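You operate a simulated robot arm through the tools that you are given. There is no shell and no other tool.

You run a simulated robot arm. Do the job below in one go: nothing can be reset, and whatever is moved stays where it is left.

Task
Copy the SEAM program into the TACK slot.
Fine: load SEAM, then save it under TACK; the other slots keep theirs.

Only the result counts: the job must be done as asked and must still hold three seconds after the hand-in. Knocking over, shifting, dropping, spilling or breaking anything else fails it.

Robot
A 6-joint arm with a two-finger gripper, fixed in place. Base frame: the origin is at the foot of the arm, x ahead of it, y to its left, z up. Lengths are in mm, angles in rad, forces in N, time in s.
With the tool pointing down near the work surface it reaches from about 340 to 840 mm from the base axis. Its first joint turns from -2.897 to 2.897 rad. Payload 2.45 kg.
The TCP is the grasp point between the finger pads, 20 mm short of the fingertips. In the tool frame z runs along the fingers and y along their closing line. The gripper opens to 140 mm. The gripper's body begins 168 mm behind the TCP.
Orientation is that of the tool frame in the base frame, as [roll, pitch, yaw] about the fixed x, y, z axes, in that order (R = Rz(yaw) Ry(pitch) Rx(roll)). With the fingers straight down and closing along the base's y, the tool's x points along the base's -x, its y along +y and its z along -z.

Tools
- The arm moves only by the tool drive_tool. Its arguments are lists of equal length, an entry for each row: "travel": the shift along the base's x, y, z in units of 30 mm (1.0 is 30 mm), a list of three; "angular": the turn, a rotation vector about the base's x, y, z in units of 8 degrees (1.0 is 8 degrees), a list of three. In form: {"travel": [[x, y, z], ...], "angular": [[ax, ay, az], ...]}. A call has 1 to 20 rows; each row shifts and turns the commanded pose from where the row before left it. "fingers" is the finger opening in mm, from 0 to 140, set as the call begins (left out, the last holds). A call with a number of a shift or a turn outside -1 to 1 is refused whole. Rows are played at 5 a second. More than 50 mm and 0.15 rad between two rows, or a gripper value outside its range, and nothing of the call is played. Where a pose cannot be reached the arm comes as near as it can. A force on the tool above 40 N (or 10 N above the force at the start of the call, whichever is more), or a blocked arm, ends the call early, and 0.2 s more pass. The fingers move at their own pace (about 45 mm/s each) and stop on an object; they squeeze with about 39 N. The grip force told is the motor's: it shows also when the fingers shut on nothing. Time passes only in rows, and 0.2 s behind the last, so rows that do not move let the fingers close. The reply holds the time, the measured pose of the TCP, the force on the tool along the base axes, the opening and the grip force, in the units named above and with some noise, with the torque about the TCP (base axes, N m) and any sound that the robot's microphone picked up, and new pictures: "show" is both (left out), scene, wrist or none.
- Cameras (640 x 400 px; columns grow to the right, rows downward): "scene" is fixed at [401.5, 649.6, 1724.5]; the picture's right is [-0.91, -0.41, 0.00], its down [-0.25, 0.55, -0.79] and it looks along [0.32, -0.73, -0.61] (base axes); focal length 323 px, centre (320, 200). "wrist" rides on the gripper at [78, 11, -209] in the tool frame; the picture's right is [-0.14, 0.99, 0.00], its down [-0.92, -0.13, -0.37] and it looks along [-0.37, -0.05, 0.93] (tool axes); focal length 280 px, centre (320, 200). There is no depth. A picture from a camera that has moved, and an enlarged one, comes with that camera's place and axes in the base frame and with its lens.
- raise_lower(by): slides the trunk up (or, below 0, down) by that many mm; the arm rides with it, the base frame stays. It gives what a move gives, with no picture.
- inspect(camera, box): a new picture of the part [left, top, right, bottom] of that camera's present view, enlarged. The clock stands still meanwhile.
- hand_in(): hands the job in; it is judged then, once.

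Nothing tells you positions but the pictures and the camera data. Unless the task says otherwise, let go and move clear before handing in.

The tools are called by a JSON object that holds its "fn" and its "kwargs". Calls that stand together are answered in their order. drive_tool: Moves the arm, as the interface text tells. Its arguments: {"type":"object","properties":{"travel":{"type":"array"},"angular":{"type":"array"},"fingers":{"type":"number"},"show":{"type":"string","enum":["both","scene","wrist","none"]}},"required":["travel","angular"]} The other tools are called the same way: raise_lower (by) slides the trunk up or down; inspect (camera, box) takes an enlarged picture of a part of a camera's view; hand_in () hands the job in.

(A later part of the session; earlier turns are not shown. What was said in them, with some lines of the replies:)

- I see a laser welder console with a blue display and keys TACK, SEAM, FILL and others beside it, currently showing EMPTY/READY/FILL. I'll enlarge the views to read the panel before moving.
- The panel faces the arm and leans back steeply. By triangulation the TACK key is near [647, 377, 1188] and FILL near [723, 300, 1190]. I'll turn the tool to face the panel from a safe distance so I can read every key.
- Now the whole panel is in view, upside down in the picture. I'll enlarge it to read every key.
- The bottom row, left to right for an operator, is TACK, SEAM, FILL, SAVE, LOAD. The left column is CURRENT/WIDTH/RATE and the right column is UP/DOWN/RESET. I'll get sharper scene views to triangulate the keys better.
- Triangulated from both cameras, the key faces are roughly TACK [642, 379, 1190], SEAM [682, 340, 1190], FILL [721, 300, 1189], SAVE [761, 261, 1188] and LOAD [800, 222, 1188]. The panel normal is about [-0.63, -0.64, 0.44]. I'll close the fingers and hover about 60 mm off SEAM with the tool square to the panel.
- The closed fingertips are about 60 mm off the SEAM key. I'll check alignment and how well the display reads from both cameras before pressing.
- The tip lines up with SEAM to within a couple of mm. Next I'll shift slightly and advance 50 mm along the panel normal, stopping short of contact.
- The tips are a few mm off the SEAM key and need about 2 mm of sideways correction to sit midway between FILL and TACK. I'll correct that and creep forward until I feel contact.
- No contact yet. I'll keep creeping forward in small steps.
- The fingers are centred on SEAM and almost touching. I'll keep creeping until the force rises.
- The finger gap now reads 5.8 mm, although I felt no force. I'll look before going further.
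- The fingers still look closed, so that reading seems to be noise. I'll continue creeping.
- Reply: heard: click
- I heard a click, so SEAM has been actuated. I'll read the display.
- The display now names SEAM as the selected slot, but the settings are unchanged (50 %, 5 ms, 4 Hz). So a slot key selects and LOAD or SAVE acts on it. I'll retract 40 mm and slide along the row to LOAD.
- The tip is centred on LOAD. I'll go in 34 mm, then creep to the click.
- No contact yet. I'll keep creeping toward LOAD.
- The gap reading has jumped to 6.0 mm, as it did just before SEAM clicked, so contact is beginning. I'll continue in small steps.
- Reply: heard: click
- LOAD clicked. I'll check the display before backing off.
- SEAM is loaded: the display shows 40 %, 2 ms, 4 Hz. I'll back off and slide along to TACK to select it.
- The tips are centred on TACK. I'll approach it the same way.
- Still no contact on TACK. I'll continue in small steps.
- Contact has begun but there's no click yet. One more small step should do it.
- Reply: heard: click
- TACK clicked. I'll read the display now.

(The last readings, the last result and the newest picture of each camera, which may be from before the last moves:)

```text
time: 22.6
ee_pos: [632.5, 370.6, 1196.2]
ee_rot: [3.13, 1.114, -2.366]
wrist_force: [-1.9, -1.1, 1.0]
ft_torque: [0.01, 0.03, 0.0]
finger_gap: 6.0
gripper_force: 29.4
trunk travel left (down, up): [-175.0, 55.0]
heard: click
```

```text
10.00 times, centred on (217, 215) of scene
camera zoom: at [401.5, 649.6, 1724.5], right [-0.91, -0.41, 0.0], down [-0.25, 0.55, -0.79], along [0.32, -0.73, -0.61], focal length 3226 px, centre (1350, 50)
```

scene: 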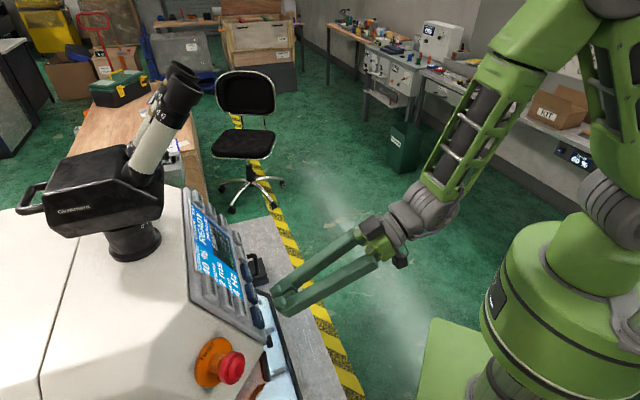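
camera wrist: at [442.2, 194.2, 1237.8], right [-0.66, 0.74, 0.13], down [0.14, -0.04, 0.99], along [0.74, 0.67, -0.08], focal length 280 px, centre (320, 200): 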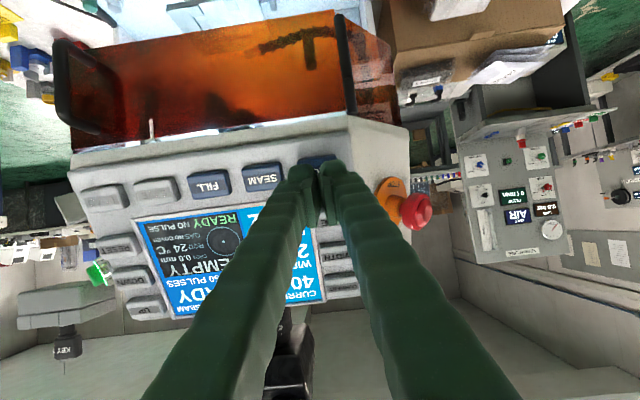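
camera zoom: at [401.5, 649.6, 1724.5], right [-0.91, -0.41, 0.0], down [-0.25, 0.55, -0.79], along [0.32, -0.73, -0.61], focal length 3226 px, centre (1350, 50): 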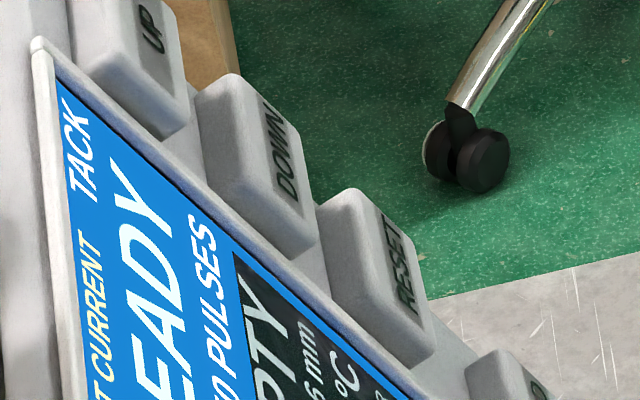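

TACK is selected and the SEAM settings (40 %, 2 ms, 4 Hz) are still live. I'll retract and move three keys along to SAVE.

{"fn": "drive_tool", "kwargs": {"travel": [[-0.211, -0.212, 0.147], [-0.211, -0.212, 0.147], [-0.211, -0.212, 0.147], [-0.211, -0.212, 0.147], [0.661, -0.6585, 0], [0.661, -0.6585, 0], [0.661, -0.6585, 0], [0.661, -0.6585, 0], [0.661, -0.6585, 0], [0.661, -0.6585, 0], [0, 0, 0]], "angular": [[0, 0, 0], [0, 0, 0], [0, 0, 0], [0, 0, 0], [0, 0, 0], [0, 0, 0], [0, 0, 0], [0, 0, 0], [0, 0, 0], [0, 0, 0], [0, 0, 0]]}}

{"fn": "inspect", "kwargs": {"camera": "wrist", "box": [220, 120, 420, 245]}}

```text
time: 25.0
ee_pos: [725.3, 227.4, 1214.2]
ee_rot: [3.14, 1.116, -2.355]
wrist_force: [0.8, -0.3, -0.3]
ft_torque: [0.01, -0.01, 0.03]
finger_gap: 0.0
gripper_force: 29.8
trunk travel left (down, up): [-175.0, 55.0]
camera wrist: at [558.4, 77.5, 1235.5], right [-0.66, 0.74, 0.12], down [0.14, -0.04, 0.99], along [0.74, 0.67, -0.08], focal length 280 px, centre (320, 200)
```

scene: 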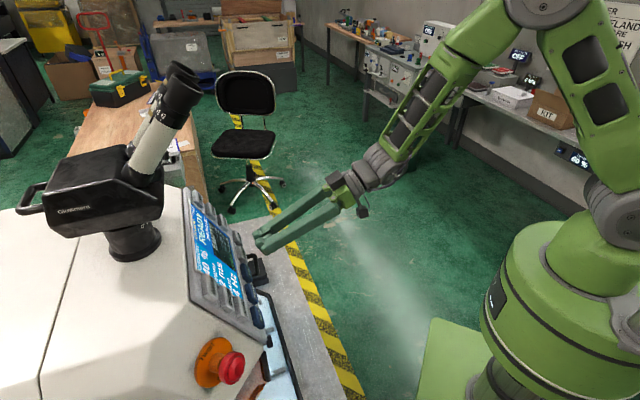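
wrist: 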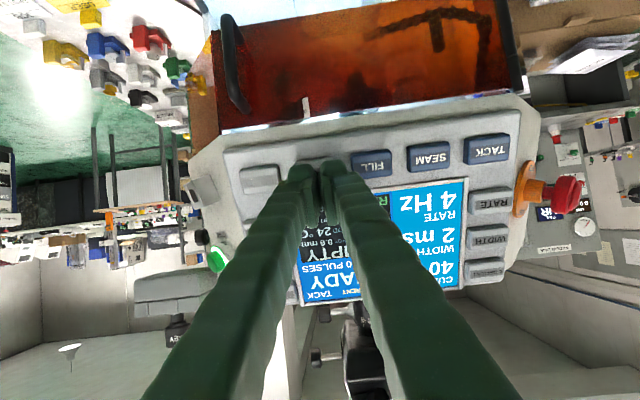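

```text
3.20 times, centred on (320, 182) of wrist
camera zoom: at [558.4, 77.5, 1235.5], right [-0.66, 0.74, 0.12], down [0.14, -0.04, 0.99], along [0.74, 0.67, -0.08], focal length 897 px, centre (320, 256)
```

zoom: 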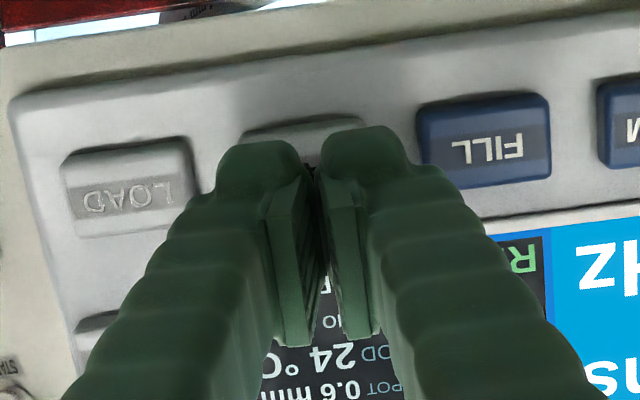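

The tips are centred on SAVE with a clear margin to FILL and LOAD. I'll approach and creep to the click.

{"fn": "drive_tool", "kwargs": {"travel": [[0.235, 0.19, -0.147], [0.211, 0.212, -0.147], [0.211, 0.212, -0.147], [0.0844, 0.0848, -0.0588], [0, 0, 0]], "angular": [[0, 0, 0], [0, 0, 0], [0, 0, 0], [0, 0, 0], [0, 0, 0]], "show": "none"}}

{"fn": "drive_tool", "kwargs": {"travel": [[0.0317, 0.0318, -0.022], [0, 0, 0]], "angular": [[0, 0, 0], [0, 0, 0]], "show": "none"}}

```text
time: 26.2
ee_pos: [746.5, 247.6, 1197.7]
ee_rot: [3.14, 1.115, -2.356]
wrist_force: [0.6, 0.9, 0.8]
ft_torque: [0.0, 0.01, 0.02]
finger_gap: 0.1
gripper_force: 29.3
trunk travel left (down, up): [-175.0, 55.0]
```

```text
time: 26.8
ee_pos: [747.4, 248.5, 1195.7]
ee_rot: [3.14, 1.115, -2.356]
wrist_force: [0.0, 0.0, 0.8]
ft_torque: [0.01, 0.03, -0.01]
finger_gap: 0.2
gripper_force: 29.5
trunk travel left (down, up): [-175.0, 55.0]
```

{"fn": "drive_tool", "kwargs": {"travel": [[0.0317, 0.0318, -0.022], [0, 0, 0]], "angular": [[0, 0, 0], [0, 0, 0]], "show": "none"}}

```text
time: 27.4
ee_pos: [749.4, 249.1, 1195.9]
ee_rot: [3.141, 1.115, -2.357]
wrist_force: [-0.7, -0.3, 0.0]
ft_torque: [-0.02, 0.01, 0.0]
finger_gap: 6.0
gripper_force: 29.5
trunk travel left (down, up): [-175.0, 55.0]
```

The gap reading has jumped again, so I'm touching SAVE. I'll take another small step.

{"fn": "drive_tool", "kwargs": {"travel": [[0.0317, 0.0318, -0.022], [0, 0, 0]], "angular": [[0, 0, 0], [0, 0, 0]], "show": "none"}}

```text
time: 28.0
ee_pos: [749.7, 251.2, 1195.7]
ee_rot: [3.141, 1.115, -2.356]
wrist_force: [-0.9, -0.8, -0.1]
ft_torque: [-0.01, 0.02, 0.0]
finger_gap: 6.1
gripper_force: 29.4
trunk travel left (down, up): [-175.0, 55.0]
```

{"fn": "drive_tool", "kwargs": {"travel": [[0.0317, 0.0318, -0.022], [0, 0, 0]], "angular": [[0, 0, 0], [0, 0, 0]], "show": "none"}}

```text
time: 28.6
ee_pos: [751.7, 252.2, 1195.5]
ee_rot: [-3.141, 1.116, -2.356]
wrist_force: [-2.2, -1.8, -0.2]
ft_torque: [0.03, -0.02, 0.0]
finger_gap: 6.2
gripper_force: 28.5
trunk travel left (down, up): [-175.0, 55.0]
heard: click
```

SAVE clicked. I'll check what the display reports.

{"fn": "inspect", "kwargs": {"camera": "scene", "box": [180, 190, 308, 310]}}

{"fn": "inspect", "kwargs": {"camera": "scene", "box": [185, 195, 265, 245]}}

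{"fn": "inspect", "kwargs": {"camera": "scene", "box": [195, 225, 275, 275]}}

```text
3.33 times, centred on (244, 250) of scene
camera zoom: at [401.5, 649.6, 1724.5], right [-0.91, -0.41, 0.0], down [-0.25, 0.55, -0.79], along [0.32, -0.73, -0.61], focal length 1075 px, centre (573, 33)
```

zoom: 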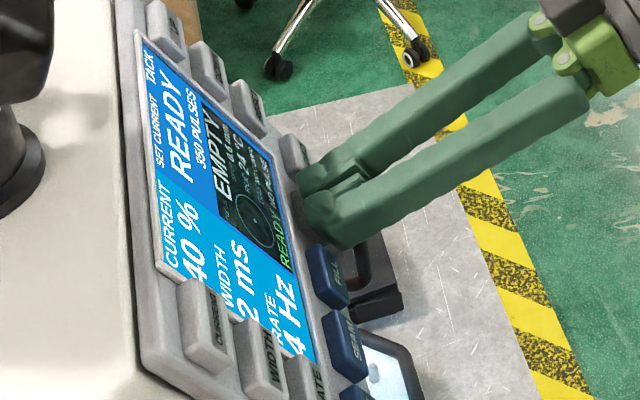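

```text
8.00 times, centred on (225, 220) of scene
camera zoom: at [401.5, 649.6, 1724.5], right [-0.91, -0.41, 0.0], down [-0.25, 0.55, -0.79], along [0.32, -0.73, -0.61], focal length 2580 px, centre (1080, 40)
```

zoom: 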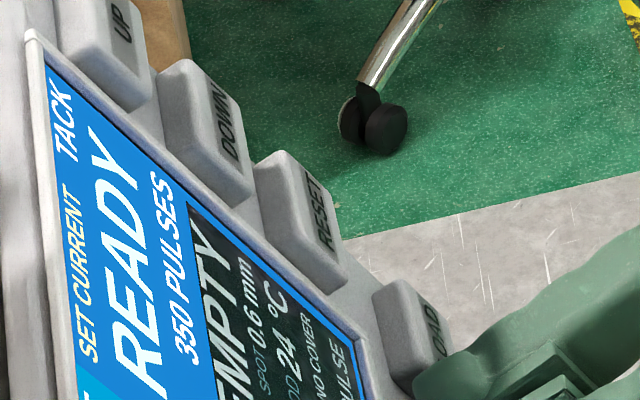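

```text
8.00 times, centred on (235, 250) of scene
camera zoom: at [401.5, 649.6, 1724.5], right [-0.91, -0.41, 0.0], down [-0.25, 0.55, -0.79], along [0.32, -0.73, -0.61], focal length 2580 px, centre (1000, -200)
```

zoom: 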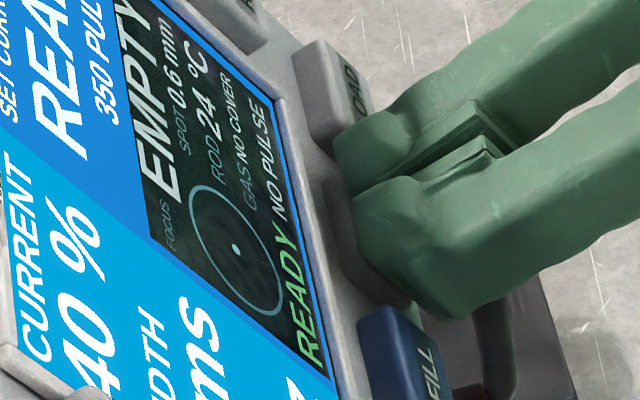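

The display stays on TACK at 40 %, 2 ms, 4 Hz, with no explicit save message. I'll verify safely: with TACK still selected, pressing LOAD (the next key) should leave the values unchanged if the save took. I'll retract and move one key over.

{"fn": "drive_tool", "kwargs": {"travel": [[-0.211, -0.212, 0.147], [-0.211, -0.212, 0.147], [-0.211, -0.212, 0.147], [-0.211, -0.212, 0.147], [0.661, -0.6585, 0], [0.661, -0.6585, 0], [0, 0, 0]], "angular": [[0, 0, 0], [0, 0, 0], [0, 0, 0], [0, 0, 0], [0, 0, 0], [0, 0, 0], [0, 0, 0]]}}

{"fn": "inspect", "kwargs": {"camera": "wrist", "box": [220, 120, 420, 245]}}

{"fn": "inspect", "kwargs": {"camera": "scene", "box": [180, 190, 308, 310]}}

```text
time: 30.2
ee_pos: [765.0, 188.7, 1213.1]
ee_rot: [-3.141, 1.115, -2.357]
wrist_force: [-0.1, 0.3, -0.1]
ft_torque: [0.0, 0.01, 0.01]
finger_gap: 0.2
gripper_force: 29.0
trunk travel left (down, up): [-175.0, 55.0]
camera wrist: at [599.9, 39.3, 1235.0], right [-0.66, 0.74, 0.12], down [0.14, -0.04, 0.99], along [0.74, 0.67, -0.08], focal length 280 px, centre (320, 200)
```

scene: 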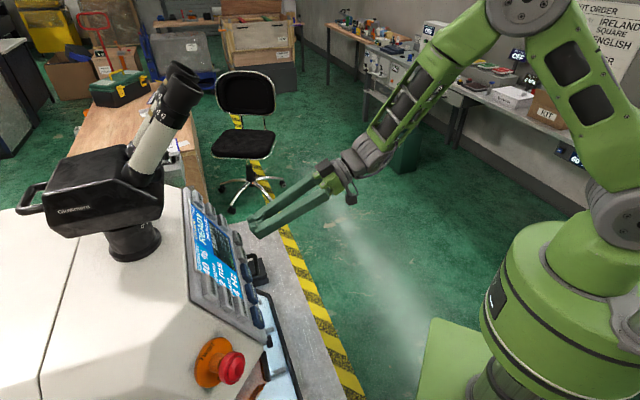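
wrist: 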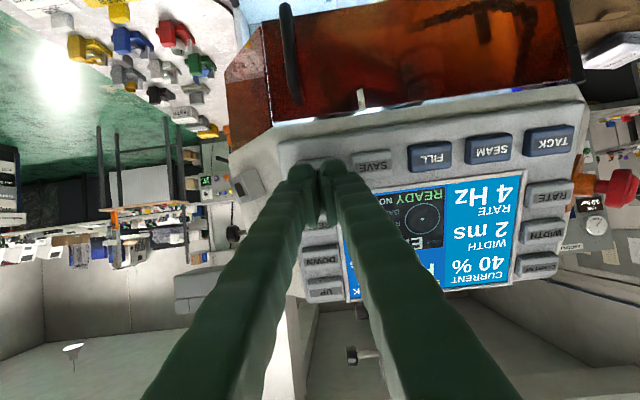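

```text
3.20 times, centred on (320, 182) of wrist
camera zoom: at [599.9, 39.3, 1235.0], right [-0.66, 0.74, 0.12], down [0.14, -0.04, 0.99], along [0.74, 0.67, -0.08], focal length 897 px, centre (320, 256)
```

zoom: 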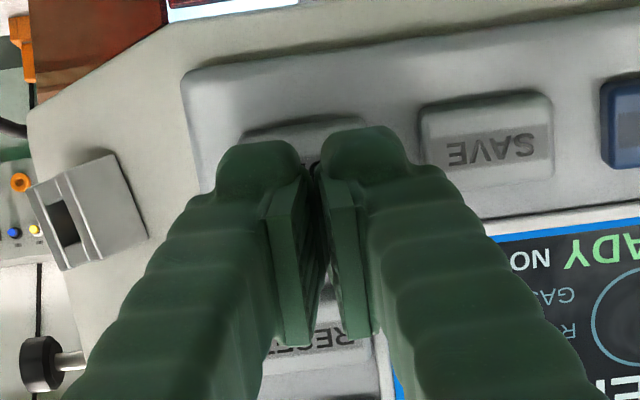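

```text
3.33 times, centred on (244, 250) of scene
camera zoom: at [401.5, 649.6, 1724.5], right [-0.91, -0.41, 0.0], down [-0.25, 0.55, -0.79], along [0.32, -0.73, -0.61], focal length 1075 px, centre (573, 33)
```

zoom: 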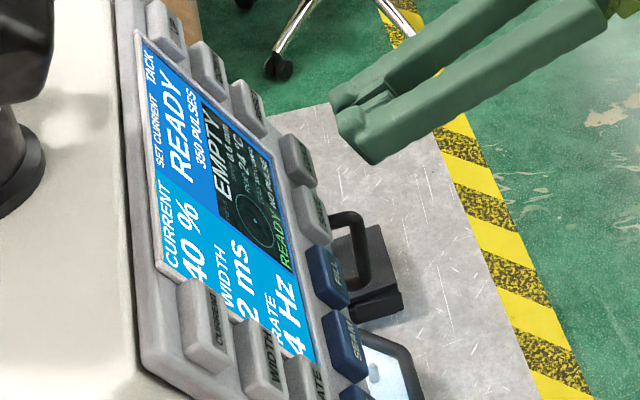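

The tips are on LOAD with a 1–2 mm offset, which I'll correct. Then I'll press LOAD as the check.

{"fn": "drive_tool", "kwargs": {"travel": [[0.246, 0.177, -0.147], [0.211, 0.212, -0.147], [0.211, 0.212, -0.147], [0.0844, 0.0848, -0.0588], [0, 0, 0]], "angular": [[0, 0, 0], [0, 0, 0], [0, 0, 0], [0, 0, 0], [0, 0, 0]], "show": "none"}}

{"fn": "drive_tool", "kwargs": {"travel": [[0.0317, 0.0318, -0.022], [0, 0, 0]], "angular": [[0, 0, 0], [0, 0, 0]], "show": "none"}}

```text
time: 31.4
ee_pos: [788.4, 207.4, 1196.2]
ee_rot: [-3.141, 1.115, -2.358]
wrist_force: [0.4, 0.3, -0.8]
ft_torque: [0.01, 0.03, 0.02]
finger_gap: 0.2
gripper_force: 29.5
trunk travel left (down, up): [-175.0, 55.0]
```

```text
time: 32.0
ee_pos: [789.1, 209.1, 1196.8]
ee_rot: [3.141, 1.115, -2.357]
wrist_force: [-0.3, -0.2, -0.1]
ft_torque: [-0.01, 0.02, 0.01]
finger_gap: 0.0
gripper_force: 29.7
trunk travel left (down, up): [-175.0, 55.0]
```

{"fn": "drive_tool", "kwargs": {"travel": [[0.0317, 0.0318, -0.022], [0, 0, 0]], "angular": [[0, 0, 0], [0, 0, 0]], "show": "none"}}

```text
time: 32.6
ee_pos: [790.6, 207.4, 1196.5]
ee_rot: [-3.14, 1.116, -2.356]
wrist_force: [-0.3, -1.5, 1.3]
ft_torque: [0.02, 0.04, -0.01]
finger_gap: 6.1
gripper_force: 29.9
trunk travel left (down, up): [-175.0, 55.0]
```

I'm touching LOAD. One more small step.

{"fn": "drive_tool", "kwargs": {"travel": [[0.0317, 0.0318, -0.022], [0, 0, 0]], "angular": [[0, 0, 0], [0, 0, 0]], "show": "none"}}

```text
time: 33.2
ee_pos: [791.8, 209.3, 1195.1]
ee_rot: [3.141, 1.116, -2.355]
wrist_force: [-0.3, -0.2, 1.5]
ft_torque: [0.02, 0.0, -0.02]
finger_gap: 5.8
gripper_force: 29.7
trunk travel left (down, up): [-175.0, 55.0]
```

{"fn": "drive_tool", "kwargs": {"travel": [[0.0317, 0.0318, -0.022], [0, 0, 0]], "angular": [[0, 0, 0], [0, 0, 0]], "show": "none"}}

{"fn": "inspect", "kwargs": {"camera": "scene", "box": [180, 190, 308, 310]}}

{"fn": "inspect", "kwargs": {"camera": "wrist", "box": [340, 140, 600, 300]}}

```text
time: 33.8
ee_pos: [791.6, 210.6, 1195.4]
ee_rot: [-3.141, 1.114, -2.354]
wrist_force: [-2.4, -2.2, 1.5]
ft_torque: [0.0, 0.01, 0.03]
finger_gap: 6.1
gripper_force: 28.9
trunk travel left (down, up): [-175.0, 55.0]
heard: click
```

```text
3.33 times, centred on (244, 250) of scene
camera zoom: at [401.5, 649.6, 1724.5], right [-0.91, -0.41, 0.0], down [-0.25, 0.55, -0.79], along [0.32, -0.73, -0.61], focal length 1075 px, centre (573, 33)
```

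zoom: 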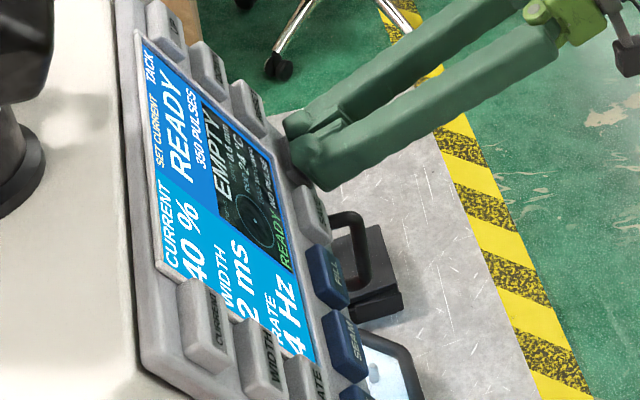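

```text
2.46 times, centred on (470, 220) of wrist
camera zoom: at [627.0, 60.6, 1216.7], right [-0.66, 0.74, 0.12], down [0.14, -0.04, 0.99], along [0.74, 0.67, -0.08], focal length 690 px, centre (-49, 151)
```

zoom: 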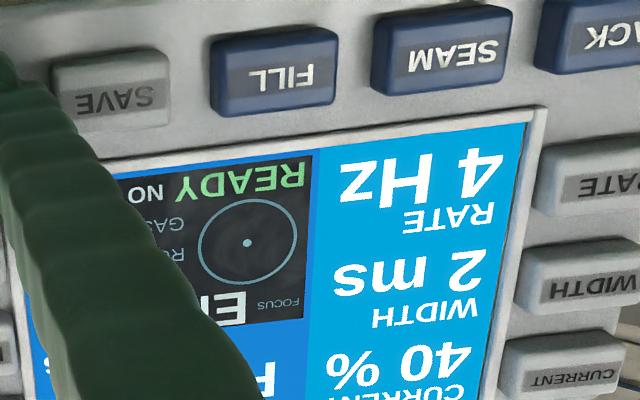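

Loading TACK left the display at 40 %, 2 ms, 4 Hz, so TACK now holds the SEAM program. I'll retract well clear and check the panel once more.

{"fn": "drive_tool", "kwargs": {"travel": [[-0.211, -0.212, 0.147], [-0.422, -0.424, 0.294], [-0.6, -0.6, 0.42], [-0.6, -0.6, 0.42], [-0.6, -0.6, 0.42], [-0.6, -0.6, 0.42], [-0.6, -0.6, 0.42], [0, 0, 0], [0, 0, 0]], "angular": [[0, 0, 0], [0, 0, 0], [0, 0, 0], [0, 0, 0], [0, 0, 0], [0, 0, 0], [0, 0, 0], [0, 0, 0], [0, 0, 0]]}}

{"fn": "inspect", "kwargs": {"camera": "scene", "box": [180, 190, 308, 310]}}

```text
time: 35.8
ee_pos: [687.7, 100.8, 1270.3]
ee_rot: [-3.141, 1.113, -2.355]
wrist_force: [0.5, 0.5, 0.0]
ft_torque: [0.03, 0.01, 0.04]
finger_gap: 0.0
gripper_force: 29.1
trunk travel left (down, up): [-175.0, 55.0]
camera wrist: at [521.1, -49.3, 1292.9], right [-0.66, 0.74, 0.12], down [0.14, -0.04, 0.99], along [0.74, 0.67, -0.08], focal length 280 px, centre (320, 200)
```

scene: 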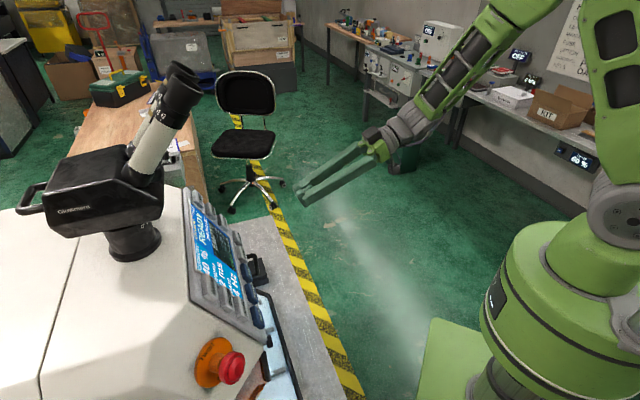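
wrist: 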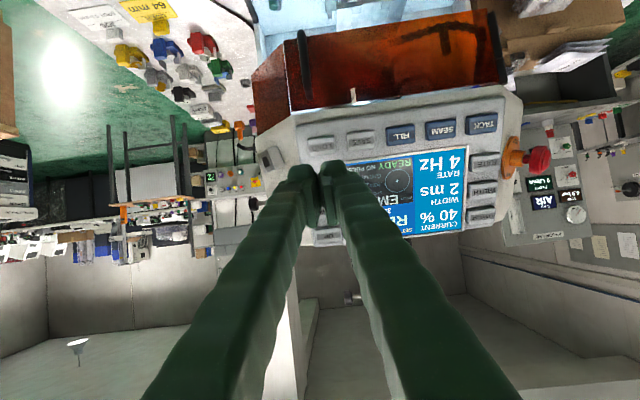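

```text
3.33 times, centred on (244, 250) of scene
camera zoom: at [401.5, 649.6, 1724.5], right [-0.91, -0.41, 0.0], down [-0.25, 0.55, -0.79], along [0.32, -0.73, -0.61], focal length 1075 px, centre (573, 33)
```

zoom: 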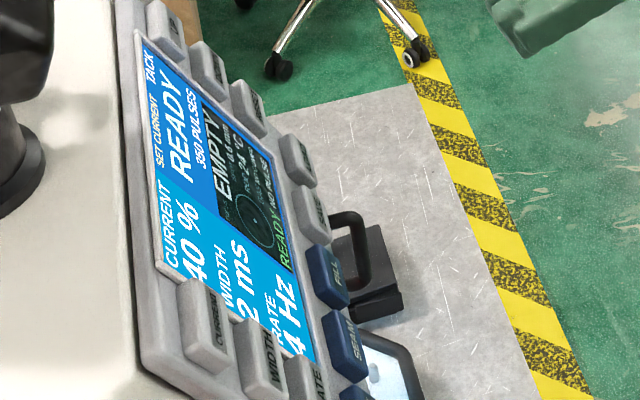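

The arm is clear and nothing has been disturbed. The display shows TACK with the SEAM settings (40 %, 2 ms, 4 Hz), so I'm handing in.

{"fn": "hand_in", "kwargs": {}}

```text
The job is handed in.
```

The SEAM program is now in the TACK slot, and the job is handed in. I haven't seen the judge's result.

- **Load:** I selected SEAM and pressed LOAD. The display changed from 50 %, 5 ms, 4 Hz to SEAM's 40 %, 2 ms, 4 Hz.
- **Save:** I selected TACK and pressed SAVE. The key clicked, but the display showed no save message.
- **Check:** With TACK still selected, I pressed LOAD again. The values stayed at 40 %, 2 ms, 4 Hz, which is what TACK should hold if the save worked.

The only save was to TACK; SEAM was only loaded, and I never pressed FILL. I touched nothing but the SEAM, LOAD, TACK and SAVE keys, and the arm was clear of the panel at hand-in.
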